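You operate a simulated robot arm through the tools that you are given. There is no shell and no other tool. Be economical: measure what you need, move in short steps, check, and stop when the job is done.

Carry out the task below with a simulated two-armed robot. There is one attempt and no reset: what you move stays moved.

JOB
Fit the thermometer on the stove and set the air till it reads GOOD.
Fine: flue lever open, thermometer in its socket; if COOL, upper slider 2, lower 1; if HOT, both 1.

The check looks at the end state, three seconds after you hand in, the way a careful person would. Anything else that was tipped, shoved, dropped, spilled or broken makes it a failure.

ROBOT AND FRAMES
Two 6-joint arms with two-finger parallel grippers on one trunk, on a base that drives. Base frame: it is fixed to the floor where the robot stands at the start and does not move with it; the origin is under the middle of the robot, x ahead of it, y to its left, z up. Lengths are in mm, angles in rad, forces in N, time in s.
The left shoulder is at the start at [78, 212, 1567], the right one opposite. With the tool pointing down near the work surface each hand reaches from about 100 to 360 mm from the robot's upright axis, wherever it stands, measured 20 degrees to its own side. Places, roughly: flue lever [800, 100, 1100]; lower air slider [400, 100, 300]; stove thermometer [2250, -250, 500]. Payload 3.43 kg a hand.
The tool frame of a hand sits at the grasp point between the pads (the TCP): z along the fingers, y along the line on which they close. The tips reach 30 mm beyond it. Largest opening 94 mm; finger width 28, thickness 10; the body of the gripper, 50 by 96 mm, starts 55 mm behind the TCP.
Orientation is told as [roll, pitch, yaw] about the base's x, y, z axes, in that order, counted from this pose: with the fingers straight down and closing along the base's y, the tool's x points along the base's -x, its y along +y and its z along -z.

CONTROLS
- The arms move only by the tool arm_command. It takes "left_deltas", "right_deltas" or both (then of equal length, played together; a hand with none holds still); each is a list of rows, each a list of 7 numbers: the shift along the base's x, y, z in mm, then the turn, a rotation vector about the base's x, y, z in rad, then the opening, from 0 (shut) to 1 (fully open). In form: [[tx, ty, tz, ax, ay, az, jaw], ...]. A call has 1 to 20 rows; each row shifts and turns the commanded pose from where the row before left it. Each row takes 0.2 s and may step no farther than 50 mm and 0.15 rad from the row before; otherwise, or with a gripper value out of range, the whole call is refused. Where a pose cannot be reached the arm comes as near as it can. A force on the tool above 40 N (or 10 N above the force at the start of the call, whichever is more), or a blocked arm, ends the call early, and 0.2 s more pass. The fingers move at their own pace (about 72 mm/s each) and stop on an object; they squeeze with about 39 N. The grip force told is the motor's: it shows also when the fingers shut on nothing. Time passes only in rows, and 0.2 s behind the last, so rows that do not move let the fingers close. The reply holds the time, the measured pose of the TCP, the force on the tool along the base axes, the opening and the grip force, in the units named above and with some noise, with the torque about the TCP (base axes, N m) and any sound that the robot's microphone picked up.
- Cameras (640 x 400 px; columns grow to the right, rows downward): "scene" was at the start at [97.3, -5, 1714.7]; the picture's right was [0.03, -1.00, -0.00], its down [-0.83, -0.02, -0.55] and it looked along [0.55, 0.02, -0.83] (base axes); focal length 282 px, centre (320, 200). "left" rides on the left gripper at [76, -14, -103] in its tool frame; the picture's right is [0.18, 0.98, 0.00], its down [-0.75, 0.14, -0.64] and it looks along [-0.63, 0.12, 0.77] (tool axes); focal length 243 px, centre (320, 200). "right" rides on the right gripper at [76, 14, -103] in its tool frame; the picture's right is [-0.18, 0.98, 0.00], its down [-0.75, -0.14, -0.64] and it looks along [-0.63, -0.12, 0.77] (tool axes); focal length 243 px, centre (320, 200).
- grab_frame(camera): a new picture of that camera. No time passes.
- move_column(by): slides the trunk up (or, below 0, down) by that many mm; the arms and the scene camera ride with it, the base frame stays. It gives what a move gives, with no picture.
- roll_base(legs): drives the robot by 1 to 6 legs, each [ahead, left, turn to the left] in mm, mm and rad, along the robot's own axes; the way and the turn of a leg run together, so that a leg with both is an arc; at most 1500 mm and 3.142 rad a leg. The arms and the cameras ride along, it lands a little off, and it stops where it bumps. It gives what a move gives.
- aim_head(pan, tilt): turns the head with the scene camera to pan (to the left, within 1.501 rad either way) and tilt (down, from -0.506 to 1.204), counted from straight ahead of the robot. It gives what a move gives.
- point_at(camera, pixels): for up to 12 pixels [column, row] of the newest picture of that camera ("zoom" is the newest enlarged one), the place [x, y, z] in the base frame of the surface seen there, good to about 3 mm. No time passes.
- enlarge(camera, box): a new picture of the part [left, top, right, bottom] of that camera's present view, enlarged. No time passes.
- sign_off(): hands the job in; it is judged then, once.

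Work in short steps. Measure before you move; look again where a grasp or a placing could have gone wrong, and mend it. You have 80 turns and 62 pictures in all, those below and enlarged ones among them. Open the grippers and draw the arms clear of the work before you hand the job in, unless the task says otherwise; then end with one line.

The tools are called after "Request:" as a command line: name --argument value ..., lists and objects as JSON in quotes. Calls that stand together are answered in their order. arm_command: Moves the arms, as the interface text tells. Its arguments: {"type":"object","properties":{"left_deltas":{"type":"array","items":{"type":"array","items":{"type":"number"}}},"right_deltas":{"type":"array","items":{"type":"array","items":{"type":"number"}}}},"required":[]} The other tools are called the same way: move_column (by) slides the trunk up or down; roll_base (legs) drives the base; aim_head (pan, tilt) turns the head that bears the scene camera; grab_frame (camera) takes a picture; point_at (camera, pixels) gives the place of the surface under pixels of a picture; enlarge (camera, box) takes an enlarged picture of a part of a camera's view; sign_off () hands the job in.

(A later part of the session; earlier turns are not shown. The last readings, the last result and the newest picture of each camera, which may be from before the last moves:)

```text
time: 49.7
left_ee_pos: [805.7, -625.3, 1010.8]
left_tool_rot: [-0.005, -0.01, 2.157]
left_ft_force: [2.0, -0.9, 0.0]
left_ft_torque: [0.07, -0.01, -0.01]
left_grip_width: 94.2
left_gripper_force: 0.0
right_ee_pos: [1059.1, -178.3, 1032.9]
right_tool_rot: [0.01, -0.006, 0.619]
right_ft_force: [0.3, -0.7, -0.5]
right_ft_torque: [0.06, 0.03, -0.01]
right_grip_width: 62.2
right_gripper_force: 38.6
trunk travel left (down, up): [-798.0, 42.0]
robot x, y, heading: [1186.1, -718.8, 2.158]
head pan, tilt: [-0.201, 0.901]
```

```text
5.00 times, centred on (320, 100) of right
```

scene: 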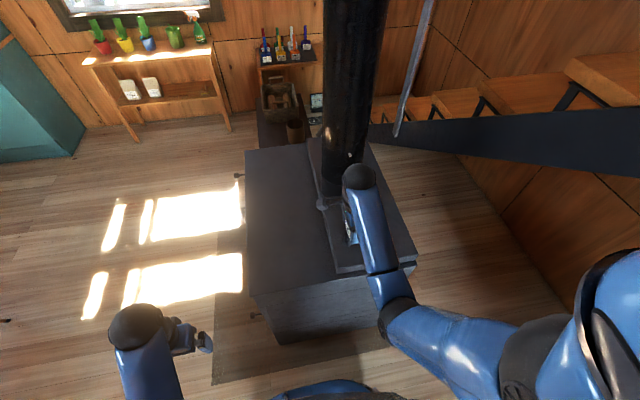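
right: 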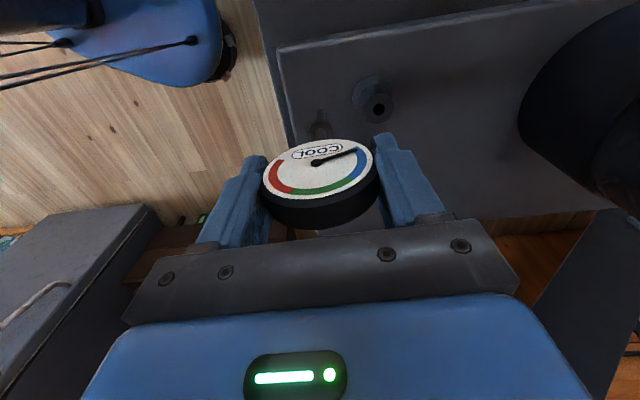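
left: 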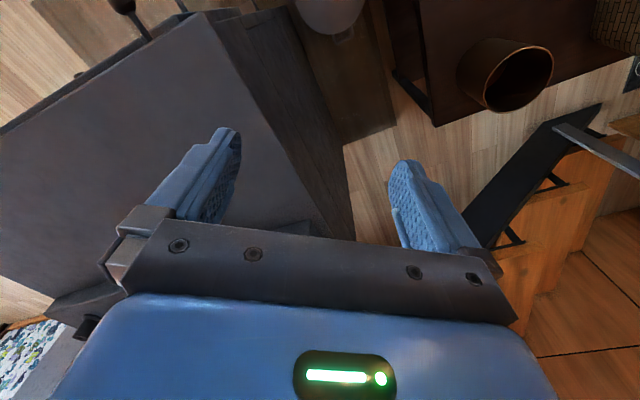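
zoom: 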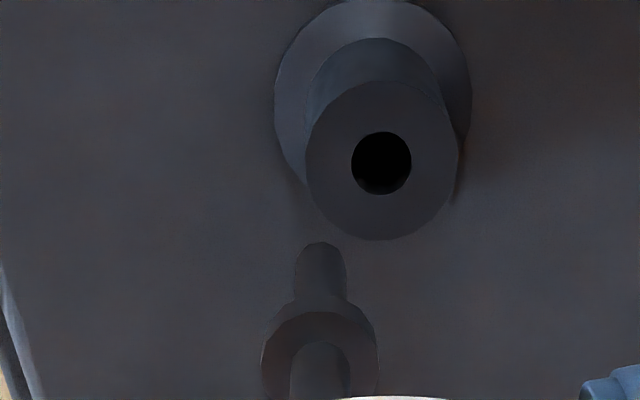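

The hole shows at zoom (381,162), probe at (321,262). I measure both again.

Request:
point_at --camera "zoom" --pixels '[[320, 162], [442, 162], [381, 98], [381, 225], [335, 120], [427, 205], [335, 205], [427, 120], [320, 255], [320, 280], [302, 272], [340, 272]]'

Request:
arm_command --right_deltas '[[0, 0, 0, 0, 0, 0, 0.3]]'

```text
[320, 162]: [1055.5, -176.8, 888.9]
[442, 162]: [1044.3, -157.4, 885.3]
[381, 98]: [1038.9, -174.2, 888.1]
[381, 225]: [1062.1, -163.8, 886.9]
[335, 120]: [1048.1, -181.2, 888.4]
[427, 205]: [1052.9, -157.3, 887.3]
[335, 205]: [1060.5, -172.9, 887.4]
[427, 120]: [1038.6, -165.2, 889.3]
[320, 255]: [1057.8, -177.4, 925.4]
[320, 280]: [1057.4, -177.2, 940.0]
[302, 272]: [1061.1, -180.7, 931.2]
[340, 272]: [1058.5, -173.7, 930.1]
```

```text
time: 50.1
left_ee_pos: [804.3, -612.1, 1008.6]
left_tool_rot: [0.002, 0.001, 2.157]
left_ft_force: [0.8, -0.5, 0.7]
left_ft_torque: [-0.01, 0.0, -0.01]
left_grip_width: 94.0
left_gripper_force: 0.0
right_ee_pos: [1055.6, -164.1, 1025.9]
right_tool_rot: [-0.004, -0.002, 0.618]
right_ft_force: [-0.4, 0.4, -1.1]
right_ft_torque: [-0.04, -0.05, -0.01]
right_grip_width: 62.5
right_gripper_force: 39.0
trunk travel left (down, up): [-798.0, 42.0]
robot x, y, heading: [1185.1, -712.4, 2.165]
head pan, tilt: [-0.201, 0.901]
```

The base has now settled (TCP 1055.6,-164.1). Probe axis is ≈(1056.6,-160.5); I shift by (-7,-8), lower 18 mm so the tip is just above the hole, and compare in the picture.

Request:
arm_command --right_deltas '[[-7, -8, 0, 0, 0, 0, 0.3], [0, 0, -9, 0, 0, 0, 0.3], [0, 0, -9, 0, 0, 0, 0.3], [0, 0, 0, 0, 0, 0, 0.3]]'

Request:
enlarge --camera "right" --box '[260, 60, 380, 140]'

Request:
grab_frame --camera "scene"

```text
time: 51.1
left_ee_pos: [804.9, -618.7, 1009.6]
left_tool_rot: [-0.001, -0.003, 2.158]
left_ft_force: [-0.7, -0.3, 0.0]
left_ft_torque: [0.01, -0.01, 0.01]
left_grip_width: 93.9
left_gripper_force: 0.0
right_ee_pos: [1051.4, -176.6, 1009.7]
right_tool_rot: [-0.001, -0.003, 0.619]
right_ft_force: [0.0, 0.0, -0.6]
right_ft_torque: [0.0, 0.02, -0.02]
right_grip_width: 62.4
right_gripper_force: 39.2
trunk travel left (down, up): [-798.0, 42.0]
robot x, y, heading: [1187.9, -715.6, 2.156]
head pan, tilt: [-0.201, 0.901]
```

```text
5.00 times, centred on (320, 100) of right
```

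zoom: 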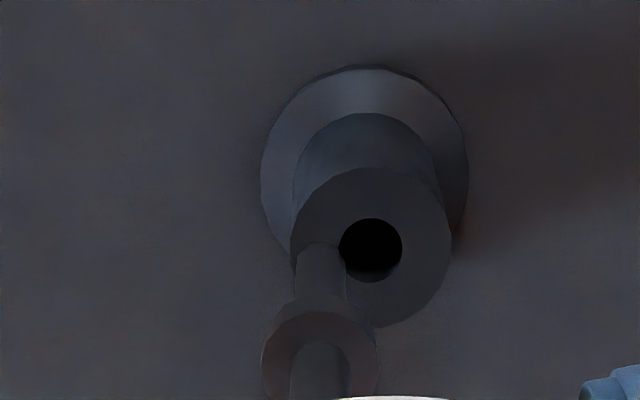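

```text
27 pictures are left
```

scene: 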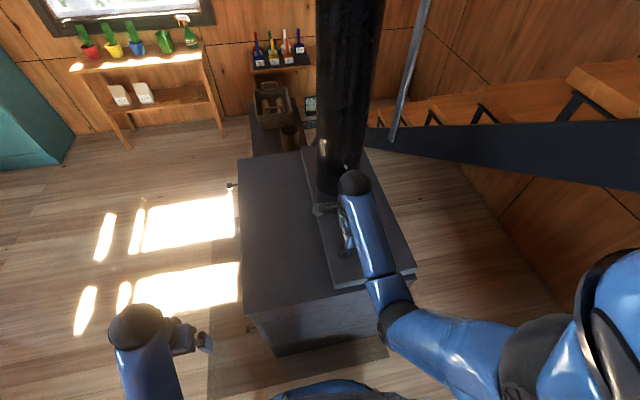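

In the zoom the hole is at (371,250) and the probe projects to about (320,239) in the hole plane: the needed shift is about (-2,+9) mm in base axes. I apply it, wait, and look again.

Request:
arm_command --right_deltas '[[-2.2, 9.3, 0, 0, 0, 0, 0.3], [0, 0, 0, 0, 0, 0, 0.3], [0, 0, 0, 0, 0, 0, 0.3], [0, 0, 0, 0, 0, 0, 0.3]]'

Request:
enlarge --camera "right" --box '[280, 80, 360, 140]'

```text
time: 52.1
left_ee_pos: [804.4, -616.2, 1010.6]
left_tool_rot: [0.0, -0.002, 2.157]
left_ft_force: [1.1, 0.3, -0.3]
left_ft_torque: [-0.02, 0.04, 0.04]
left_grip_width: 93.9
left_gripper_force: 0.1
right_ee_pos: [1046.8, -168.0, 1008.4]
right_tool_rot: [-0.002, -0.003, 0.618]
right_ft_force: [0.0, -0.2, -1.9]
right_ft_torque: [0.02, 0.04, -0.01]
right_grip_width: 62.3
right_gripper_force: 39.2
trunk travel left (down, up): [-798.0, 42.0]
robot x, y, heading: [1188.2, -716.5, 2.156]
head pan, tilt: [-0.201, 0.901]
```

```text
6.67 times, centred on (320, 110) of right
```

zoom: 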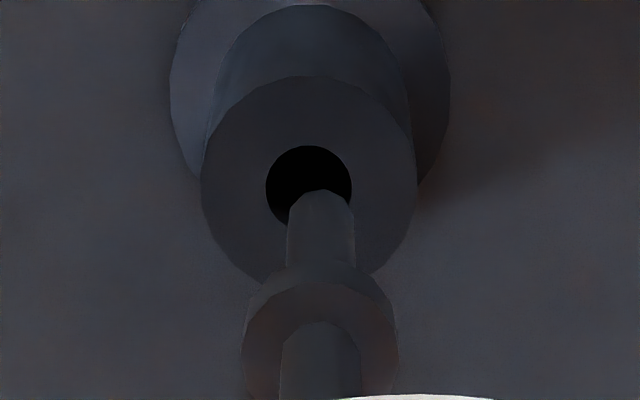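

Hole at (309,187), probe axis projects to about (320,188): only −1.5 mm along tool y is needed. I shift (+0.9,−1.2), lower 6 mm and look again, also with the scene camera for a second angle.

Request:
arm_command --right_deltas '[[0.9, -1.2, 0, 0, 0, 0, 0.3], [0, 0, -6, 0, 0, 0, 0.3], [0, 0, 0, 0, 0, 0, 0.3], [0, 0, 0, 0, 0, 0, 0.3]]'

Request:
enlarge --camera "right" --box '[280, 80, 360, 140]'

Request:
enlarge --camera "scene" --box '[310, 190, 390, 270]'

```text
time: 53.1
left_ee_pos: [804.9, -617.0, 1009.8]
left_tool_rot: [0.0, -0.004, 2.159]
left_ft_force: [0.5, -0.4, -0.5]
left_ft_torque: [0.01, -0.01, 0.02]
left_grip_width: 94.1
left_gripper_force: 0.0
right_ee_pos: [1048.8, -169.2, 1002.1]
right_tool_rot: [0.0, -0.003, 0.617]
right_ft_force: [0.3, -0.1, -0.4]
right_ft_torque: [0.0, -0.01, 0.0]
right_grip_width: 62.3
right_gripper_force: 38.8
trunk travel left (down, up): [-798.0, 42.0]
robot x, y, heading: [1185.2, -715.8, 2.153]
head pan, tilt: [-0.201, 0.901]
```

```text
6.67 times, centred on (320, 110) of right
```

zoom: 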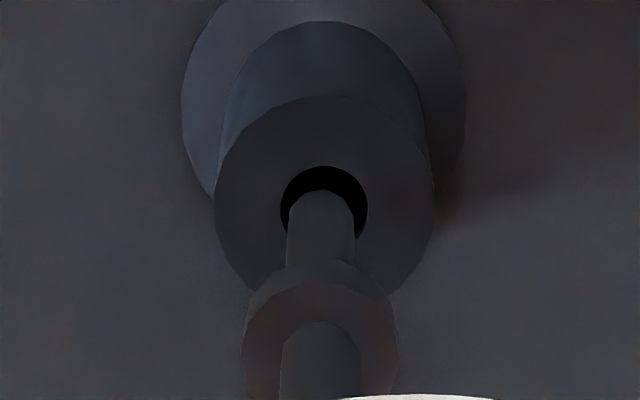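

```text
5.00 times, centred on (350, 230) of scene
```

zoom: 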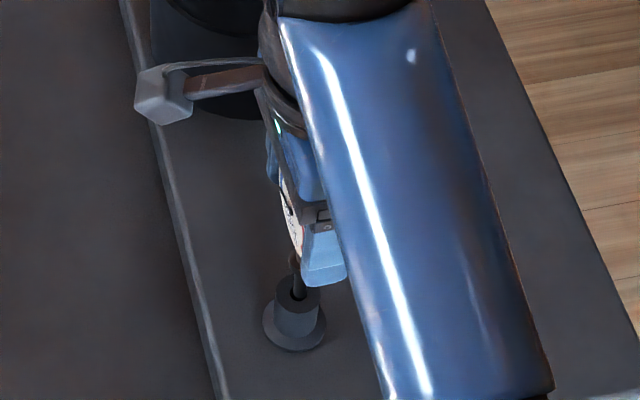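

Hole centre ≈(324,208), probe projects to ≈(321,215): about 1 mm off. I correct (-1.1,0) and descend 14 mm in small rows, watching force.

Request:
arm_command --right_deltas '[[-1.1, 0, 0, 0, 0, 0, 0.3], [0, 0, -2, 0, 0, 0, 0.3], [0, 0, -3, 0, 0, 0, 0.3], [0, 0, -3, 0, 0, 0, 0.3], [0, 0, -3, 0, 0, 0, 0.3], [0, 0, -3, 0, 0, 0, 0.3], [0, 0, 0, 0, 0, 0, 0.3]]'

Request:
enlarge --camera "right" --box '[280, 80, 360, 140]'

```text
time: 54.7
left_ee_pos: [804.3, -618.1, 1008.2]
left_tool_rot: [0.0, -0.004, 2.157]
left_ft_force: [-0.1, 0.3, 0.0]
left_ft_torque: [0.0, -0.03, -0.01]
left_grip_width: 93.8
left_gripper_force: 0.1
right_ee_pos: [1048.1, -168.9, 990.6]
right_tool_rot: [-0.003, -0.003, 0.617]
right_ft_force: [-0.6, -0.6, -1.4]
right_ft_torque: [0.01, 0.01, 0.01]
right_grip_width: 62.5
right_gripper_force: 39.3
trunk travel left (down, up): [-798.0, 42.0]
robot x, y, heading: [1184.8, -718.5, 2.157]
head pan, tilt: [-0.201, 0.901]
```

```text
6.67 times, centred on (320, 110) of right
```

zoom: 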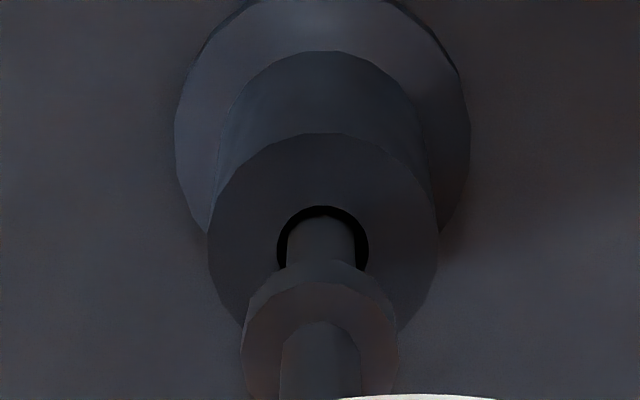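

The probe is inside the hole, no force. I continue down about 27 mm until the collar seats.

Request:
arm_command --right_deltas '[[0, 0, -4, 0, 0, 0, 0.3], [0, 0, -4, 0, 0, 0, 0.3], [0, 0, -4, 0, 0, 0, 0.3], [0, 0, -4, 0, 0, 0, 0.3], [0, 0, -3, 0, 0, 0, 0.3], [0, 0, -3, 0, 0, 0, 0.3], [0, 0, -2, 0, 0, 0, 0.3], [0, 0, 0, 0, 0, 0, 0.3]]'

Request:
grab_frame --camera "right"

```text
time: 56.5
left_ee_pos: [803.3, -617.0, 1009.6]
left_tool_rot: [0.0, -0.004, 2.156]
left_ft_force: [0.4, 0.5, -0.2]
left_ft_torque: [0.0, -0.01, 0.01]
left_grip_width: 93.9
left_gripper_force: 0.0
right_ee_pos: [1047.7, -169.1, 967.2]
right_tool_rot: [-0.002, -0.004, 0.618]
right_ft_force: [-0.5, -0.6, -0.5]
right_ft_torque: [-0.02, 0.02, 0.01]
right_grip_width: 62.8
right_gripper_force: 38.5
trunk travel left (down, up): [-798.0, 42.0]
robot x, y, heading: [1185.7, -714.3, 2.152]
head pan, tilt: [-0.201, 0.901]
```

```text
22 pictures are left
```

right: 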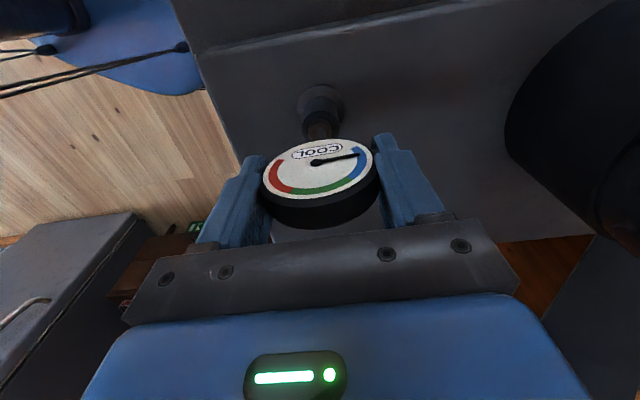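

Nearly seated (collar underside ≈ 892). I lower a few more mm in 1 mm rows until force shows.

Request:
arm_command --right_deltas '[[0, 0, -1.5, 0, 0, 0, 0.3], [0, 0, -1.5, 0, 0, 0, 0.3], [0, 0, -1, 0, 0, 0, 0.3], [0, 0, -1, 0, 0, 0, 0.3], [0, 0, -1, 0, 0, 0, 0.3], [0, 0, -1, 0, 0, 0, 0.3]]'

Request:
enlarge --camera "right" --box '[270, 70, 370, 140]'

```text
time: 57.9
left_ee_pos: [805.5, -619.0, 1009.6]
left_tool_rot: [0.0, -0.006, 2.157]
left_ft_force: [0.4, 0.0, -0.8]
left_ft_torque: [0.01, 0.02, 0.01]
left_grip_width: 94.0
left_gripper_force: 0.2
right_ee_pos: [1046.9, -169.1, 963.2]
right_tool_rot: [0.008, -0.002, 0.615]
right_ft_force: [2.1, 5.2, 32.4]
right_ft_torque: [0.24, -0.04, 0.0]
right_grip_width: 62.5
right_gripper_force: 38.6
trunk travel left (down, up): [-798.0, 42.0]
robot x, y, heading: [1188.9, -716.9, 2.158]
head pan, tilt: [-0.201, 0.901]
```

```text
5.71 times, centred on (320, 105) of right
```

zoom: 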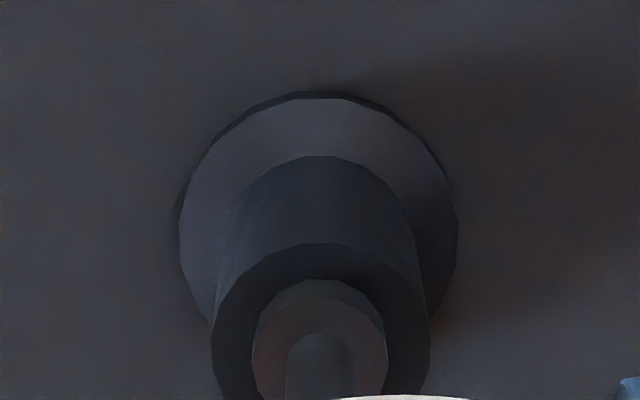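

Seated with 32 N on the tool. I relieve 2 mm, open the gripper fully, then lift clear.

Request:
arm_command --right_deltas '[[0, 0, 2, 0, 0, 0, 0.3], [0, 0, 0, 0, 0, 0, 0.7], [0, 0, 0, 0, 0, 0, 1], [0, 0, 0, 0, 0, 0, 1], [0, 0, 15, 0, 0, 0, 1], [0, 0, 15, 0, 0, 0, 1], [0, 0, 15, 0, 0, 0, 1], [0, 0, 10, 0, 0, 0, 1]]'

Request:
move_column --by 40

Request:
grab_frame --camera "right"

```text
time: 59.7
left_ee_pos: [804.3, -617.1, 1009.8]
left_tool_rot: [0.0, -0.004, 2.158]
left_ft_force: [0.5, 0.2, 0.3]
left_ft_torque: [0.02, -0.02, 0.02]
left_grip_width: 94.0
left_gripper_force: 0.1
right_ee_pos: [1047.4, -168.9, 1016.8]
right_tool_rot: [-0.001, -0.004, 0.618]
right_ft_force: [1.1, 0.2, 0.1]
right_ft_torque: [-0.01, 0.02, 0.0]
right_grip_width: 94.0
right_gripper_force: 0.2
trunk travel left (down, up): [-798.0, 42.0]
robot x, y, heading: [1190.4, -716.4, 2.162]
head pan, tilt: [-0.201, 0.901]
```

```text
time: 60.5
left_ee_pos: [804.5, -617.5, 1049.7]
left_tool_rot: [-0.001, -0.003, 2.157]
left_ft_force: [-0.6, 0.3, -0.5]
left_ft_torque: [0.01, -0.02, -0.03]
left_grip_width: 94.1
left_gripper_force: 0.0
right_ee_pos: [1047.9, -169.1, 1057.5]
right_tool_rot: [0.0, -0.004, 0.617]
right_ft_force: [-0.2, 0.3, -0.5]
right_ft_torque: [-0.01, 0.01, 0.0]
right_grip_width: 93.8
right_gripper_force: 0.1
trunk travel left (down, up): [-838.0, 2.0]
robot x, y, heading: [1183.0, -717.9, 2.156]
head pan, tilt: [-0.201, 0.901]
```

```text
20 pictures are left
```

right: 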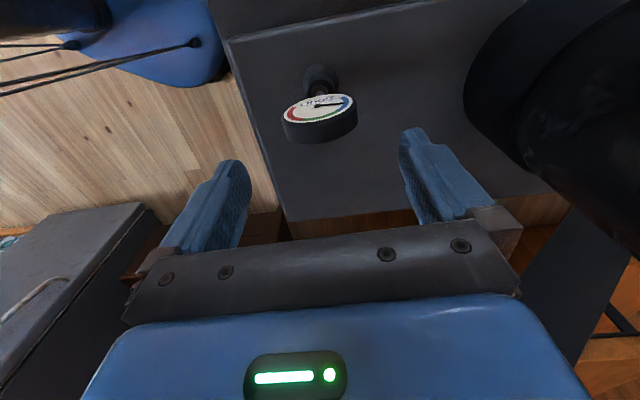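

The thermometer stands in its socket. I enlarge it to read it.

Request:
enlarge --camera "right" --box '[270, 70, 370, 150]'

Request:
roll_base --legs '[[-250, 0, 0]]'

```text
5.00 times, centred on (320, 110) of right
```

zoom: 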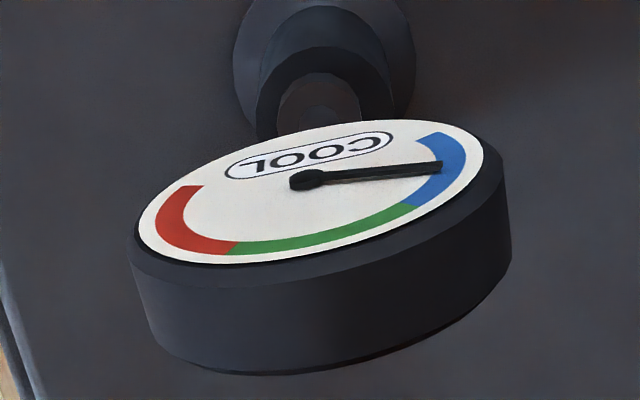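

```text
time: 62.4
left_ee_pos: [940.6, -820.1, 1049.0]
left_tool_rot: [0.001, -0.001, 2.157]
left_ft_force: [-0.4, 1.4, -1.4]
left_ft_torque: [-0.01, 0.0, 0.0]
left_grip_width: 94.1
left_gripper_force: 0.0
right_ee_pos: [1182.9, -373.4, 1055.2]
right_tool_rot: [-0.003, -0.002, 0.619]
right_ft_force: [0.2, -0.4, -0.8]
right_ft_torque: [-0.02, -0.01, 0.02]
right_grip_width: 94.1
right_gripper_force: 0.0
trunk travel left (down, up): [-838.0, 2.0]
robot x, y, heading: [1319.6, -919.4, 2.155]
head pan, tilt: [-0.201, 0.901]
```

It now reads low in the blue: COOL. Next I go round to the stove's front: turn to heading 0.58, back along the right side and move left to face the front.

Request:
roll_base --legs '[[0, 0, -1.575], [-669, 474, 0], [-9, 496, 0]]'

Request:
aim_head --pan 0.15 --tilt 0.85

Request:
grab_frame --camera "scene"

```text
time: 73.1
left_ee_pos: [307.8, -129.9, 1049.9]
left_tool_rot: [0.002, -0.005, 0.601]
left_ft_force: [0.1, -0.9, 0.0]
left_ft_torque: [0.0, 0.02, 0.0]
left_grip_width: 93.8
left_gripper_force: 0.1
right_ee_pos: [758.1, -365.9, 1056.2]
right_tool_rot: [0.0, -0.003, -0.937]
right_ft_force: [0.2, -1.2, -0.6]
right_ft_torque: [0.04, 0.02, -0.01]
right_grip_width: 93.8
right_gripper_force: 0.2
trunk travel left (down, up): [-838.0, 2.0]
robot x, y, heading: [211.7, -514.1, 0.602]
head pan, tilt: [-0.201, 0.901]
```

```text
time: 73.9
left_ee_pos: [307.2, -127.8, 1049.4]
left_tool_rot: [-0.001, -0.002, 0.601]
left_ft_force: [0.6, 0.0, 0.5]
left_ft_torque: [-0.01, 0.01, 0.0]
left_grip_width: 94.2
left_gripper_force: 0.0
right_ee_pos: [756.9, -363.2, 1056.4]
right_tool_rot: [0.001, -0.003, -0.94]
right_ft_force: [0.1, -0.5, 0.4]
right_ft_torque: [-0.01, -0.01, -0.01]
right_grip_width: 94.1
right_gripper_force: 0.2
trunk travel left (down, up): [-838.0, 2.0]
robot x, y, heading: [212.4, -512.0, 0.599]
head pan, tilt: [0.15, 0.85]
```

```text
18 pictures are left
```

scene: 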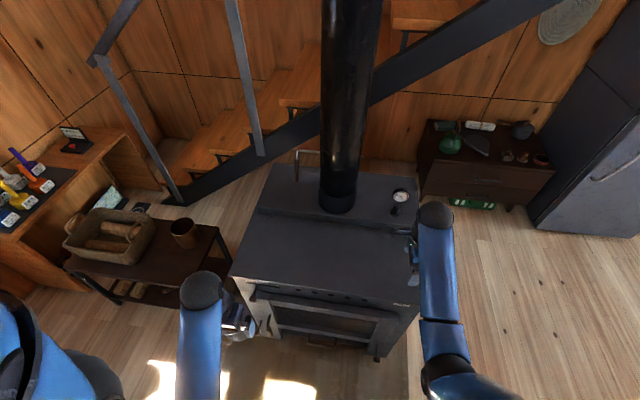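

From the front I enlarge the slider area and the lever.

Request:
enlarge --camera "scene" --box '[228, 275, 318, 345]'

Request:
point_at --camera "zoom" --pixels '[[100, 50], [300, 130], [250, 170], [250, 330], [150, 250]]'

Request:
enlarge --camera "scene" --box '[280, 135, 410, 220]'

```text
5.71 times, centred on (273, 310) of scene
```

zoom: 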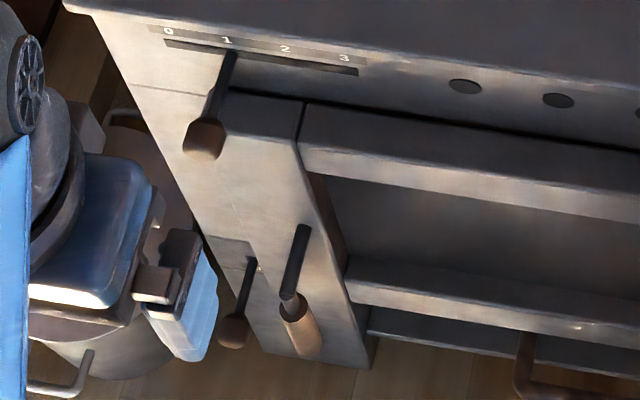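

```text
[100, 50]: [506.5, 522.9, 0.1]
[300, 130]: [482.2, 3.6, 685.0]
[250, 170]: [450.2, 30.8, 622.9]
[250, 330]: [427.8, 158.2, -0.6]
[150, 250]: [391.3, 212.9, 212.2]
```

```text
4.71 times, centred on (345, 178) of scene
```

zoom: 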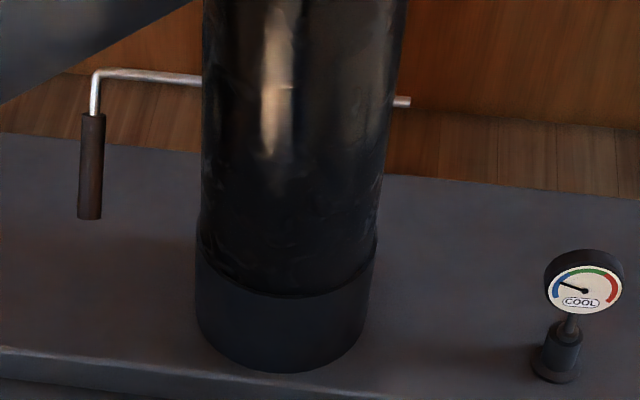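

Upper slider stands at 1 on a 0–3 scale; the lever hangs toward the front; the dial reads COOL facing front. I measure the lever from this view.

Request:
point_at --camera "zoom" --pixels '[[96, 74], [150, 75], [195, 81], [94, 100], [93, 120], [92, 150], [91, 180], [90, 210], [402, 102]]'

```text
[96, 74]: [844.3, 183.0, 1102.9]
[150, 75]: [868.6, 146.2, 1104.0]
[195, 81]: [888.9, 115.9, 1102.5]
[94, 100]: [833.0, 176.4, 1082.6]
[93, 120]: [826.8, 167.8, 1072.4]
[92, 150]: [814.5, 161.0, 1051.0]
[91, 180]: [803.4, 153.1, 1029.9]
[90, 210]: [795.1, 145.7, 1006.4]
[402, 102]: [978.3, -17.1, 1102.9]
```

Lever handle centre is ≈(810,157,1025), 31° forward of vertical about the axle at z 1099; open should be in line with the pipe, so I'll grip it from the front with a pitched hand and swing it to vertical. First I extend the left hand forward over the stove, pitching fingers forward 0.6 rad, to learn its reach.

Request:
arm_command --left_deltas '[[37, 25, 0, 0.085, -0.123, 0, 0.6], [37, 25, 0, 0.085, -0.123, 0, 0.6], [37, 25, 0, 0.085, -0.123, 0, 0.6], [37, 25, 0, 0.085, -0.123, 0, 0.6], [37, 25, 0, 0, 0, 0, 0.6], [37, 25, 0, 0, 0, 0, 0.6], [37, 25, 0, 0, 0, 0, 0.6]]'

```text
time: 75.5
left_ee_pos: [566.0, 47.4, 1048.1]
left_tool_rot: [0.003, -0.599, 0.601]
left_ft_force: [0.4, 0.3, 1.0]
left_ft_torque: [-0.03, 0.01, -0.01]
left_grip_width: 56.4
left_gripper_force: 0.0
right_ee_pos: [757.5, -364.1, 1055.5]
right_tool_rot: [-0.002, -0.003, -0.939]
right_ft_force: [0.1, -0.8, -0.1]
right_ft_torque: [0.01, 0.0, -0.01]
right_grip_width: 93.9
right_gripper_force: 0.0
trunk travel left (down, up): [-838.0, 2.0]
robot x, y, heading: [211.7, -511.8, 0.604]
head pan, tilt: [0.15, 0.85]
```

The arm reached 608 mm ahead easily. I extend 110 mm more to test, and shift 47 mm right to line up with the handle later via the base.

Request:
arm_command --left_deltas '[[30, 21, 0, 0, 0, 0, 0.6], [30, 21, 0, 0, 0, 0, 0.6], [30, 21, 0, 0, 0, 0, 0.6]]'

```text
time: 76.3
left_ee_pos: [656.7, 111.0, 1049.6]
left_tool_rot: [0.002, -0.599, 0.6]
left_ft_force: [0.1, 0.2, -1.0]
left_ft_torque: [-0.06, -0.02, -0.02]
left_grip_width: 56.3
left_gripper_force: 0.1
right_ee_pos: [757.2, -363.7, 1056.4]
right_tool_rot: [-0.001, -0.004, -0.939]
right_ft_force: [0.0, 0.1, -0.9]
right_ft_torque: [0.0, 0.01, -0.03]
right_grip_width: 93.8
right_gripper_force: 0.1
trunk travel left (down, up): [-838.0, 2.0]
robot x, y, heading: [211.9, -508.7, 0.601]
head pan, tilt: [0.15, 0.85]
```

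Reach 718 mm is fine. I drive 48 mm right then 100 mm ahead, leaving the open fingers ~50 mm short of the handle, and check.

Request:
roll_base --legs '[[0, -48, 0], [100, 0, 0]]'

Request:
arm_command --left_deltas '[[0, 0, -12, 0, 0, 0, 0.6], [0, 0, -12, 0, 0, 0, 0.6], [0, 0, 0, 0, 0, 0, 0.6], [0, 0, 0, 0, 0, 0, 0.6]]'

Request:
grab_frame --camera "left"

```text
time: 78.0
left_ee_pos: [755.0, 123.4, 1055.3]
left_tool_rot: [0.0, -0.609, 0.603]
left_ft_force: [-0.4, -0.2, 0.3]
left_ft_torque: [-0.03, -0.02, -0.02]
left_grip_width: 56.3
left_gripper_force: 0.1
right_ee_pos: [855.9, -352.6, 1061.5]
right_tool_rot: [0.008, -0.006, -0.94]
right_ft_force: [-0.6, -0.5, 1.0]
right_ft_torque: [0.0, -0.06, -0.02]
right_grip_width: 94.1
right_gripper_force: 0.2
trunk travel left (down, up): [-838.0, 2.0]
robot x, y, heading: [316.7, -497.7, 0.595]
head pan, tilt: [0.15, 0.85]
```

```text
time: 79.0
left_ee_pos: [765.5, 126.0, 1025.1]
left_tool_rot: [0.003, -0.6, 0.598]
left_ft_force: [-0.4, -0.4, 0.0]
left_ft_torque: [0.02, 0.01, 0.0]
left_grip_width: 56.1
left_gripper_force: 0.1
right_ee_pos: [866.8, -349.7, 1055.8]
right_tool_rot: [-0.004, 0.0, -0.939]
right_ft_force: [0.0, -0.3, 0.1]
right_ft_torque: [0.03, 0.01, -0.02]
right_grip_width: 93.8
right_gripper_force: 0.0
trunk travel left (down, up): [-838.0, 2.0]
robot x, y, heading: [315.2, -498.3, 0.601]
head pan, tilt: [0.15, 0.85]
```

```text
15 pictures are left
```

left: 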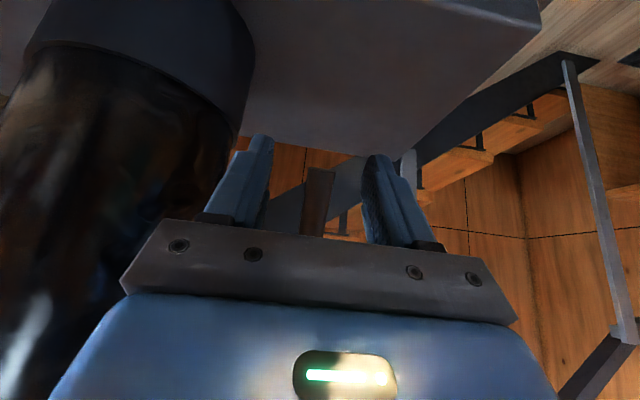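

The handle is seen at (318,200), centred between the fingers. I advance 54 mm onto it and close.

Request:
arm_command --left_deltas '[[14.8, 10.3, 0, 0, 0, 0, 0.6], [14.8, 10.3, 0, 0, 0, 0, 0.6], [14.8, 10.3, 0, 0, 0, 0, 0.6], [0, 0, 0, 0, 0, 0, 0.4], [0, 0, 0, 0, 0, 0, 0.2], [0, 0, 0, 0, 0, 0, 0.1], [0, 0, 0, 0, 0, 0, 0.1], [0, 0, 0, 0, 0, 0, 0.1]]'

Request:
grab_frame --camera "left"

```text
time: 80.8
left_ee_pos: [805.0, 159.0, 1027.8]
left_tool_rot: [0.001, -0.601, 0.603]
left_ft_force: [-6.4, 9.6, 2.5]
left_ft_torque: [0.02, -0.15, 0.09]
left_grip_width: 23.7
left_gripper_force: 45.3
right_ee_pos: [862.8, -348.4, 1058.0]
right_tool_rot: [-0.003, -0.006, -0.937]
right_ft_force: [0.0, -0.4, -0.1]
right_ft_torque: [0.02, 0.01, -0.01]
right_grip_width: 94.0
right_gripper_force: 0.1
trunk travel left (down, up): [-838.0, 2.0]
robot x, y, heading: [321.4, -497.7, 0.599]
head pan, tilt: [0.15, 0.85]
```

```text
14 pictures are left
```

left: 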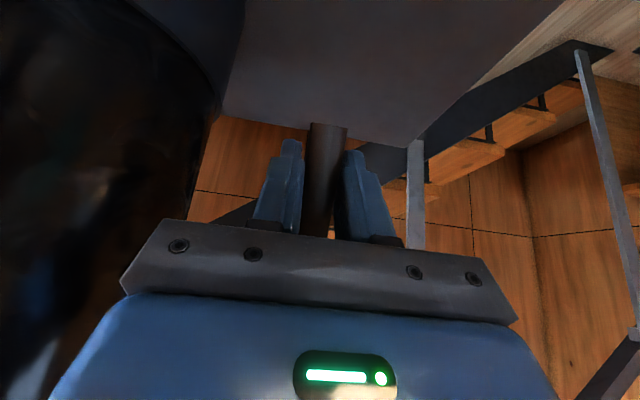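

Gripped the handle (23.7 mm). I swing it along its arc (radius 86 mm) to vertical, turning the hand with it.

Request:
arm_command --left_deltas '[[5.9, 3.9, -4.2, 0.0526, -0.0803, 0, 0.1], [6.3, 4.1, -3.4, 0.0526, -0.0803, 0, 0.1], [6.5, 4.3, -2.8, 0.0526, -0.0803, 0, 0.1], [6.7, 4.4, -1.9, 0.0526, -0.0803, 0, 0.1], [6.9, 4.5, -1.2, 0.0526, -0.0803, 0, 0.1], [6.9, 4.5, -0.4, 0.0526, -0.0803, 0, 0.1], [0, 0, 0, 0, 0, 0, 0.1], [0, 0, 0, 0, 0, 0, 0.1]]'

Request:
enlarge --camera "scene" --box '[230, 100, 350, 190]'

```text
time: 82.5
left_ee_pos: [839.8, 181.0, 1012.4]
left_tool_rot: [-0.068, -1.096, 0.634]
left_ft_force: [-13.4, 33.8, -7.1]
left_ft_torque: [-0.65, 0.49, 0.24]
left_grip_width: 23.6
left_gripper_force: 45.0
left hand out of reach, approached as far as the arm can: row 6
right_ee_pos: [863.0, -341.9, 1055.9]
right_tool_rot: [-0.003, -0.009, -0.937]
right_ft_force: [-0.2, 0.6, 0.9]
right_ft_torque: [-0.01, -0.02, -0.02]
right_grip_width: 93.7
right_gripper_force: 0.1
trunk travel left (down, up): [-838.0, 2.0]
robot x, y, heading: [318.1, -495.2, 0.601]
head pan, tilt: [0.15, 0.85]
```

```text
4.44 times, centred on (290, 145) of scene
```

zoom: 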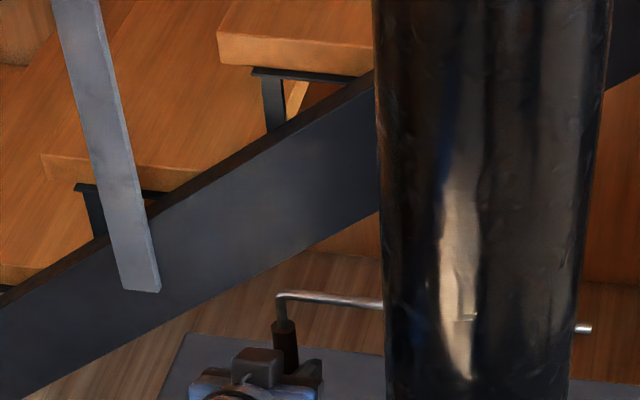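

The handle is within ~5° of vertical with some sideways strain. I open the gripper (to 0.6) and back off 40 mm, then measure the handle.

Request:
arm_command --left_deltas '[[0, 0, 0, 0, 0, 0, 0.6], [0, 0, 0, 0, 0, 0, 0.6], [0, 0, 0, 0, 0, 0, 0.6], [-15, -10, -1, 0, 0, 0, 0.6], [-15, -10, -1, 0, 0, 0, 0.6], [-15, -10, 0, 0, 0, 0, 0.6], [-15, -10, 0, 0, 0, 0, 0.6]]'

Request:
enlarge --camera "scene" --box '[270, 150, 350, 210]'

```text
time: 84.2
left_ee_pos: [785.1, 129.1, 1013.8]
left_tool_rot: [-0.057, -1.1, 0.613]
left_ft_force: [0.7, -0.5, 0.3]
left_ft_torque: [-0.01, -0.01, 0.02]
left_grip_width: 56.3
left_gripper_force: 0.1
right_ee_pos: [863.8, -350.2, 1056.8]
right_tool_rot: [-0.003, -0.003, -0.939]
right_ft_force: [-0.1, -0.2, 0.0]
right_ft_torque: [0.01, 0.02, 0.0]
right_grip_width: 93.9
right_gripper_force: 0.2
trunk travel left (down, up): [-838.0, 2.0]
robot x, y, heading: [320.4, -498.2, 0.602]
head pan, tilt: [0.15, 0.85]
```

```text
6.67 times, centred on (310, 180) of scene
```

zoom: 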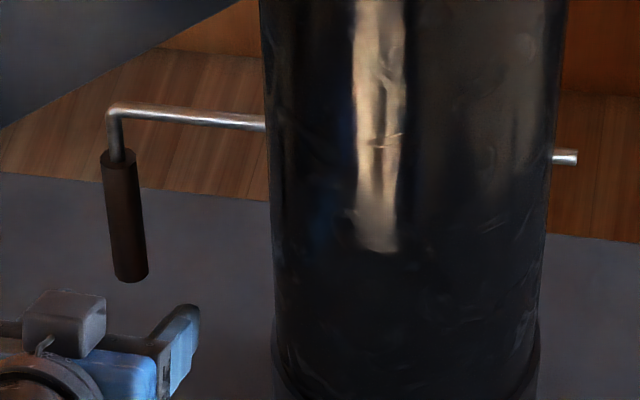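

I measure the handle's line in this view to get its angle.

Request:
point_at --camera "zoom" --pixels '[[116, 114], [115, 135], [120, 175], [123, 200], [127, 230], [130, 260], [200, 116]]'

```text
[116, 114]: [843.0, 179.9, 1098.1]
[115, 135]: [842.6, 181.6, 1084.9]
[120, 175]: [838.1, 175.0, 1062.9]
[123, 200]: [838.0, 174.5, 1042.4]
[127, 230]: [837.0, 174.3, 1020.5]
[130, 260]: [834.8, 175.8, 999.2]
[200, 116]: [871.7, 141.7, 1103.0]
```

The handle is now within ~2–3° of vertical, in line with the flue: open. I back away 300 mm and shift left, then lower the trunk to see the sliders.

Request:
roll_base --legs '[[-330, 0, 0], [0, 150, 0]]'

Request:
arm_command --left_deltas '[[-37, -25, 0, -0.08, 0.117, 0, 0.6], [-37, -25, 0, -0.08, 0.117, 0, 0.6], [-37, -25, 0, -0.08, 0.117, 0, 0.6], [-37, -25, 0, 0, 0, 0, 0.6], [-37, -25, 0, 0, 0, 0, 0.6], [-37, -25, 0, 0, 0, 0, 0.6]]'

Request:
move_column --by -450

Request:
aim_head --pan 0.1 --tilt 0.65

Request:
grab_frame --camera "scene"

```text
time: 87.3
left_ee_pos: [433.2, 61.0, 1013.4]
left_tool_rot: [-0.055, -1.097, 0.599]
left_ft_force: [0.2, -0.8, -0.7]
left_ft_torque: [0.0, 0.01, 0.04]
left_grip_width: 56.2
left_gripper_force: 0.0
right_ee_pos: [510.1, -419.3, 1055.7]
right_tool_rot: [-0.003, 0.0, -0.945]
right_ft_force: [0.4, -0.7, 0.2]
right_ft_torque: [0.02, 0.01, 0.01]
right_grip_width: 94.3
right_gripper_force: 0.0
trunk travel left (down, up): [-838.0, 2.0]
robot x, y, heading: [-40.2, -559.7, 0.593]
head pan, tilt: [0.15, 0.85]
```

```text
time: 88.7
left_ee_pos: [209.7, -87.9, 1013.5]
left_tool_rot: [-0.059, -0.674, 0.602]
left_ft_force: [-0.7, 1.6, 0.8]
left_ft_torque: [0.0, 0.04, 0.01]
left_grip_width: 56.3
left_gripper_force: 0.1
right_ee_pos: [507.2, -418.3, 1056.0]
right_tool_rot: [0.0, -0.004, -0.949]
right_ft_force: [0.1, -0.6, 1.0]
right_ft_torque: [-0.03, -0.01, -0.02]
right_grip_width: 94.0
right_gripper_force: 0.1
trunk travel left (down, up): [-838.0, 2.0]
robot x, y, heading: [-41.2, -558.4, 0.595]
head pan, tilt: [0.15, 0.85]
```

```text
refused: -450 is not a number from -400 to 400
```

```text
time: 89.4
left_ee_pos: [211.4, -86.1, 1014.0]
left_tool_rot: [-0.057, -0.673, 0.605]
left_ft_force: [0.4, 0.1, 0.8]
left_ft_torque: [-0.01, -0.03, -0.02]
left_grip_width: 56.2
left_gripper_force: 0.0
right_ee_pos: [508.8, -417.8, 1055.2]
right_tool_rot: [0.0, -0.005, -0.945]
right_ft_force: [0.1, 0.5, -0.3]
right_ft_torque: [-0.02, -0.01, 0.02]
right_grip_width: 94.2
right_gripper_force: 0.1
trunk travel left (down, up): [-838.0, 2.0]
robot x, y, heading: [-37.2, -563.1, 0.592]
head pan, tilt: [0.099, 0.649]
```

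```text
11 pictures are left
```

scene: 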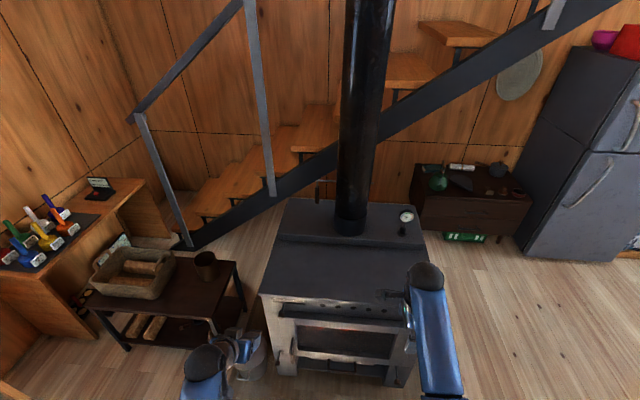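

I lower the trunk 400 mm (hands are >200 mm clear of the stove front) and enlarge the slider corner.

Request:
move_column --by -400

Request:
aim_head --pan 0.15 --tilt 0.6

Request:
grab_frame --camera "scene"

```text
time: 93.3
left_ee_pos: [211.9, -86.4, 612.4]
left_tool_rot: [-0.057, -0.671, 0.602]
left_ft_force: [0.1, 0.1, 0.5]
left_ft_torque: [0.03, 0.01, -0.01]
left_grip_width: 56.6
left_gripper_force: 0.1
right_ee_pos: [509.3, -416.7, 655.5]
right_tool_rot: [-0.002, -0.002, -0.946]
right_ft_force: [0.1, -0.6, -0.2]
right_ft_torque: [0.01, 0.02, 0.02]
right_grip_width: 94.1
right_gripper_force: 0.2
trunk travel left (down, up): [-438.0, 402.0]
robot x, y, heading: [-36.5, -562.2, 0.596]
head pan, tilt: [0.099, 0.649]
```

```text
time: 93.9
left_ee_pos: [210.8, -87.0, 612.1]
left_tool_rot: [-0.057, -0.672, 0.603]
left_ft_force: [0.3, 0.9, 0.2]
left_ft_torque: [0.01, 0.01, 0.01]
left_grip_width: 56.4
left_gripper_force: 0.0
right_ee_pos: [508.4, -416.8, 655.7]
right_tool_rot: [-0.002, -0.003, -0.945]
right_ft_force: [-0.2, 0.0, -1.1]
right_ft_torque: [0.02, -0.01, 0.01]
right_grip_width: 94.0
right_gripper_force: 0.2
trunk travel left (down, up): [-438.0, 402.0]
robot x, y, heading: [-37.8, -559.5, 0.591]
head pan, tilt: [0.15, 0.6]
```

```text
10 pictures are left
```

scene: 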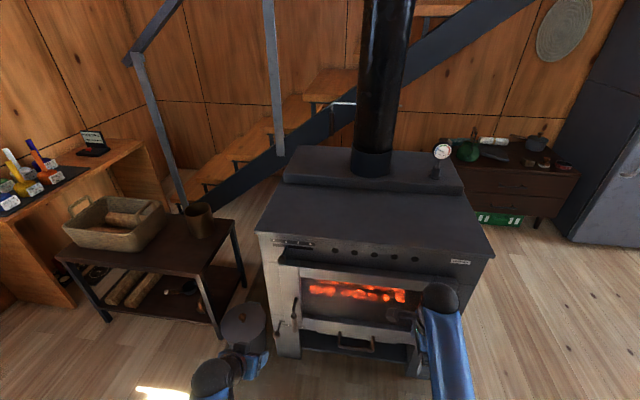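

Both sliders are visible at (290,243) and (278,327). I enlarge each closely and measure.

Request:
enlarge --camera "scene" --box '[262, 300, 322, 340]'

Request:
point_at --camera "zoom" --pixels '[[80, 270], [140, 250], [180, 240], [190, 180], [260, 185], [330, 180], [330, 230], [200, 280]]'

Request:
enlarge --camera "scene" --box '[262, 230, 322, 270]'

Request:
point_at --camera "zoom" --pixels '[[110, 110], [230, 110], [350, 110], [470, 110], [250, 180], [250, 220], [250, 250]]'

```text
10.00 times, centred on (292, 320) of scene
```

zoom: 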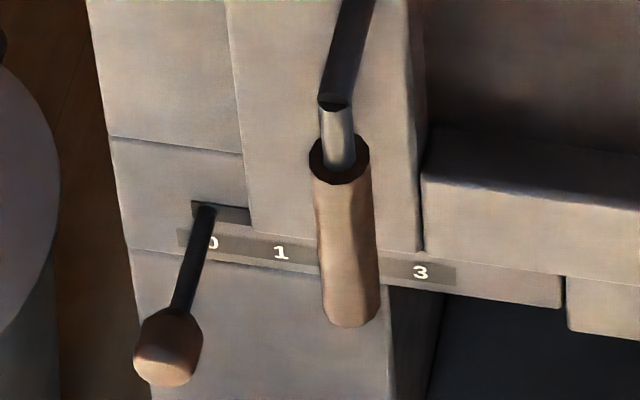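

```text
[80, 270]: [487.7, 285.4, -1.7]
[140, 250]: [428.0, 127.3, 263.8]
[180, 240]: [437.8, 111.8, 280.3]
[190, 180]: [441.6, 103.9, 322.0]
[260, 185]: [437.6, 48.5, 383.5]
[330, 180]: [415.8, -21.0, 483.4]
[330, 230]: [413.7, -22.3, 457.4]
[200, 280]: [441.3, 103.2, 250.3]
```

```text
10.00 times, centred on (292, 250) of scene
```

zoom: 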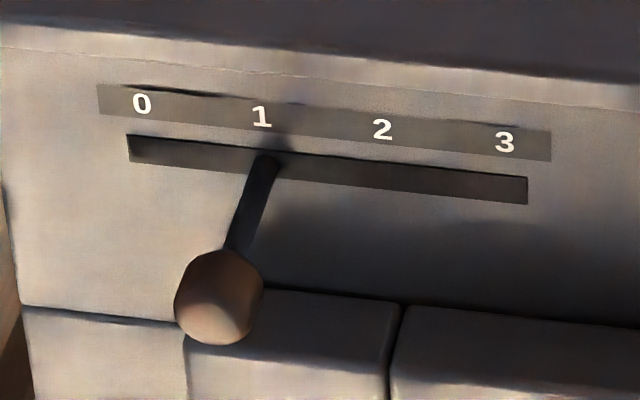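

```text
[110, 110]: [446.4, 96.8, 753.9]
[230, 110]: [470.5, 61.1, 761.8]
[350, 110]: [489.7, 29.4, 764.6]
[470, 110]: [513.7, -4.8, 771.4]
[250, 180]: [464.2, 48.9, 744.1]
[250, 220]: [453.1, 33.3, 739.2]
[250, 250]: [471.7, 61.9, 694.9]
```

Upper slider is at 1 (needs 2), lower at 0 (needs 1). I measure knobs, rods and the lower label spacing.

Request:
point_at --camera "zoom" --pixels '[[218, 300], [218, 285], [240, 235], [262, 175], [142, 145], [500, 185], [142, 103], [504, 142]]'

Request:
point_at --camera "scene" --pixels '[[276.5, 334], [276.5, 336], [279, 327], [280.5, 321.5], [282, 324.5], [288.1, 325.3], [302, 327.2], [294, 330], [292.5, 326], [277, 331]]'

```text
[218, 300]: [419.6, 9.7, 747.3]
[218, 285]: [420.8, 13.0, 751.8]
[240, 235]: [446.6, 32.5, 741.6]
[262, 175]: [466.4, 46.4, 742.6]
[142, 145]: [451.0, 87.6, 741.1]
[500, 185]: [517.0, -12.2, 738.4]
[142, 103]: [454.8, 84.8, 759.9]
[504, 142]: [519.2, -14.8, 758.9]
```

```text
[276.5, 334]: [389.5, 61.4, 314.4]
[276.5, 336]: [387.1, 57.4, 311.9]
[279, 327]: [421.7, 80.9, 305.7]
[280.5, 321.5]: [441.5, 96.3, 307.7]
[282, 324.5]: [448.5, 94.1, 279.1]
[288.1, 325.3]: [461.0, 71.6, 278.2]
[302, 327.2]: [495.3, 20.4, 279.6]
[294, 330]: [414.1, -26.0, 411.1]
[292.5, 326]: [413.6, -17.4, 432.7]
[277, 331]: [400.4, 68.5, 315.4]
```

Units: upper 40 mm, lower ≈31 mm, along e=(0.543,−0.84). Upper knob centre ≈(431,18,745), lower ≈(398,66,312). I raise the trunk 133 mm and bring the left hand, pitched ~1 rad, 60 mm in front of the upper knob.

Request:
move_column --by 133

Request:
arm_command --left_deltas '[[34, 14.4, 0, 0.061, -0.091, 0, 0.6], [34, 14.4, 0, 0.061, -0.091, 0, 0.6], [34, 14.4, 0, 0.061, -0.091, 0, 0.6], [34, 14.4, 0, 0, 0, 0, 0.6], [34, 14.4, 0, 0, 0, 0, 0.6], [0, 0, 0, 0, 0, 0, 0.6]]'

Request:
grab_frame --camera "left"

```text
time: 95.5
left_ee_pos: [211.1, -86.0, 745.5]
left_tool_rot: [-0.057, -0.671, 0.604]
left_ft_force: [-0.3, 0.2, 0.4]
left_ft_torque: [0.0, 0.0, -0.01]
left_grip_width: 56.3
left_gripper_force: 0.0
right_ee_pos: [508.0, -417.2, 788.9]
right_tool_rot: [-0.004, -0.002, -0.946]
right_ft_force: [-0.1, 1.0, 0.4]
right_ft_torque: [-0.04, -0.01, -0.01]
right_grip_width: 94.1
right_gripper_force: 0.0
trunk travel left (down, up): [-571.0, 269.0]
robot x, y, heading: [-39.2, -559.6, 0.596]
head pan, tilt: [0.15, 0.6]
```

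```text
time: 96.9
left_ee_pos: [380.2, -13.8, 747.0]
left_tool_rot: [-0.065, -0.999, 0.611]
left_ft_force: [-0.1, 0.5, -0.3]
left_ft_torque: [0.0, -0.01, 0.0]
left_grip_width: 56.2
left_gripper_force: 0.0
right_ee_pos: [507.9, -417.2, 789.1]
right_tool_rot: [-0.001, -0.004, -0.947]
right_ft_force: [-0.1, 0.0, 0.2]
right_ft_torque: [0.0, -0.02, 0.03]
right_grip_width: 94.1
right_gripper_force: 0.0
trunk travel left (down, up): [-571.0, 269.0]
robot x, y, heading: [-40.0, -563.1, 0.597]
head pan, tilt: [0.15, 0.6]
```

```text
7 pictures are left
```

left: 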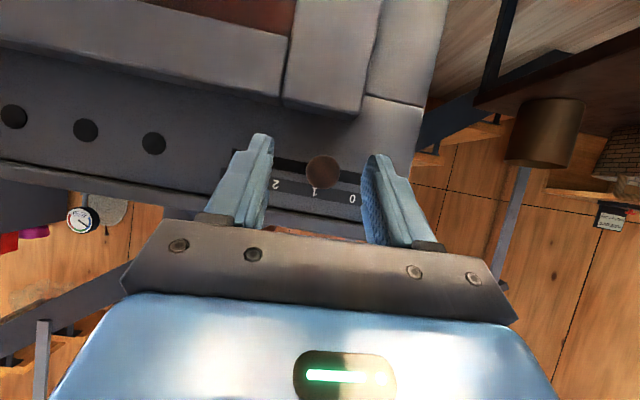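

The knob is at (322,171) between the fingers. I check its place against the TCP.

Request:
point_at --camera "left" --pixels '[[322, 171], [308, 171], [336, 171], [322, 160], [322, 182], [315, 192], [276, 184], [353, 199]]'

```text
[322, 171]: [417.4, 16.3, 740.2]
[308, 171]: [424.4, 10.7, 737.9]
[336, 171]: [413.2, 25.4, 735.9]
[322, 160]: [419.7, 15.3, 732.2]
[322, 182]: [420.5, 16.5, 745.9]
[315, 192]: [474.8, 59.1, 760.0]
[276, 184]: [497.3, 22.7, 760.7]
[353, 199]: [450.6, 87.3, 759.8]
```

Knob centre ≈(427,23,740). I advance onto it, close, then look at the numbers before sliding.

Request:
arm_command --left_deltas '[[15.5, 11.5, -2, 0, 0, 0, 0.6], [15.5, 11.5, -2, 0, 0, 0, 0.6], [15, 11.5, -1, 0, 0, 0, 0.6], [0, 0, 0, 0, 0, 0, 0.4], [0, 0, 0, 0, 0, 0, 0.2], [0, 0, 0, 0, 0, 0, 0.1], [0, 0, 0, 0, 0, 0, 0.1]]'

```text
time: 98.5
left_ee_pos: [426.2, 21.1, 740.3]
left_tool_rot: [-0.066, -1.0, 0.611]
left_ft_force: [0.9, 3.3, -1.9]
left_ft_torque: [-0.03, -0.21, 0.66]
left_grip_width: 26.1
left_gripper_force: 45.2
right_ee_pos: [508.5, -416.3, 789.1]
right_tool_rot: [-0.004, -0.003, -0.946]
right_ft_force: [-0.2, -0.3, -0.8]
right_ft_torque: [0.01, 0.01, 0.0]
right_grip_width: 94.2
right_gripper_force: 0.0
trunk travel left (down, up): [-571.0, 269.0]
robot x, y, heading: [-37.6, -561.1, 0.593]
head pan, tilt: [0.15, 0.6]
```

Gripped the knob (26 mm). I slide it 40 mm along e toward 2.

Request:
arm_command --left_deltas '[[4.3, -6.7, 0, 0, 0, 0, 0.1], [4.3, -6.7, 0, 0, 0, 0, 0.1], [4.3, -6.7, 0, 0, 0, 0, 0.1], [4.3, -6.7, 0, 0, 0, 0, 0.1], [4.5, -6.8, 0, 0, 0, 0, 0.1], [0, 0, 0, 0, 0, 0, 0.1], [0, 0, 0, 0, 0, 0, 0.1]]'

Request:
grab_frame --camera "left"

```text
time: 100.1
left_ee_pos: [450.0, -12.2, 739.5]
left_tool_rot: [-0.065, -1.0, 0.61]
left_ft_force: [3.7, 3.3, -1.0]
left_ft_torque: [-0.6, 0.49, 0.52]
left_grip_width: 26.4
left_gripper_force: 45.2
right_ee_pos: [509.1, -415.6, 787.7]
right_tool_rot: [-0.003, -0.003, -0.947]
right_ft_force: [-0.8, -0.2, 0.0]
right_ft_torque: [-0.01, -0.02, 0.05]
right_grip_width: 93.8
right_gripper_force: 0.0
trunk travel left (down, up): [-571.0, 269.0]
robot x, y, heading: [-33.6, -559.9, 0.596]
head pan, tilt: [0.15, 0.6]
```

```text
6 pictures are left
```

left: 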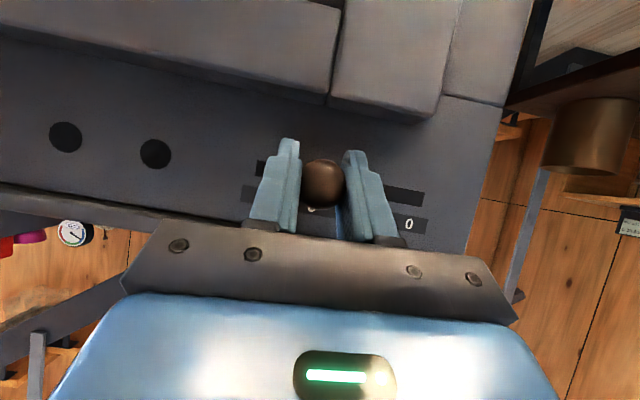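

Moved 41 mm to "2". I release, withdraw 90 mm, lower the trunk 427 mm and bring the hand in front of the lower knob.

Request:
arm_command --left_deltas '[[0, 0, 0, 0, 0, 0, 0.6], [0, 0, 0, 0, 0, 0, 0.6], [0, 0, 0, 0, 0, 0, 0.6], [-25, -16.3, 2, 0, 0, 0, 0.6], [-25, -16.3, 2, 0, 0, 0, 0.6], [-25, -16.3, 0, 0, 0, 0, 0.6], [-25, -16.3, 0, 0, 0, 0, 0.6]]'

Request:
move_column --by -227

Request:
move_column --by -200

```text
time: 101.7
left_ee_pos: [348.0, -80.9, 745.0]
left_tool_rot: [-0.064, -1.002, 0.609]
left_ft_force: [-0.1, 0.2, 0.3]
left_ft_torque: [0.03, 0.01, 0.02]
left_grip_width: 56.6
left_gripper_force: 0.1
right_ee_pos: [507.7, -417.4, 789.1]
right_tool_rot: [-0.001, -0.003, -0.946]
right_ft_force: [-0.1, 0.1, -0.4]
right_ft_torque: [0.02, -0.06, -0.01]
right_grip_width: 94.3
right_gripper_force: 0.1
trunk travel left (down, up): [-571.0, 269.0]
robot x, y, heading: [-42.2, -559.5, 0.596]
head pan, tilt: [0.15, 0.6]
```

```text
time: 104.1
left_ee_pos: [349.4, -78.6, 518.7]
left_tool_rot: [-0.065, -1.001, 0.608]
left_ft_force: [0.6, 0.0, 0.1]
left_ft_torque: [0.02, 0.0, 0.01]
left_grip_width: 56.7
left_gripper_force: 0.1
right_ee_pos: [508.6, -416.4, 562.4]
right_tool_rot: [-0.001, -0.004, -0.946]
right_ft_force: [0.2, -0.4, -0.2]
right_ft_torque: [-0.03, 0.0, 0.05]
right_grip_width: 94.0
right_gripper_force: 0.0
trunk travel left (down, up): [-344.0, 496.0]
robot x, y, heading: [-40.7, -557.3, 0.591]
head pan, tilt: [0.15, 0.6]
```

```text
time: 106.3
left_ee_pos: [349.6, -78.6, 318.5]
left_tool_rot: [-0.065, -1.001, 0.609]
left_ft_force: [-0.3, -0.1, 0.0]
left_ft_torque: [0.01, -0.03, -0.01]
left_grip_width: 56.4
left_gripper_force: 0.1
right_ee_pos: [506.9, -416.6, 360.9]
right_tool_rot: [-0.001, -0.002, -0.946]
right_ft_force: [-1.0, -0.4, -0.7]
right_ft_torque: [0.04, -0.02, 0.0]
right_grip_width: 94.0
right_gripper_force: 0.0
trunk travel left (down, up): [-144.0, 696.0]
robot x, y, heading: [-38.2, -562.9, 0.593]
head pan, tilt: [0.15, 0.6]
```

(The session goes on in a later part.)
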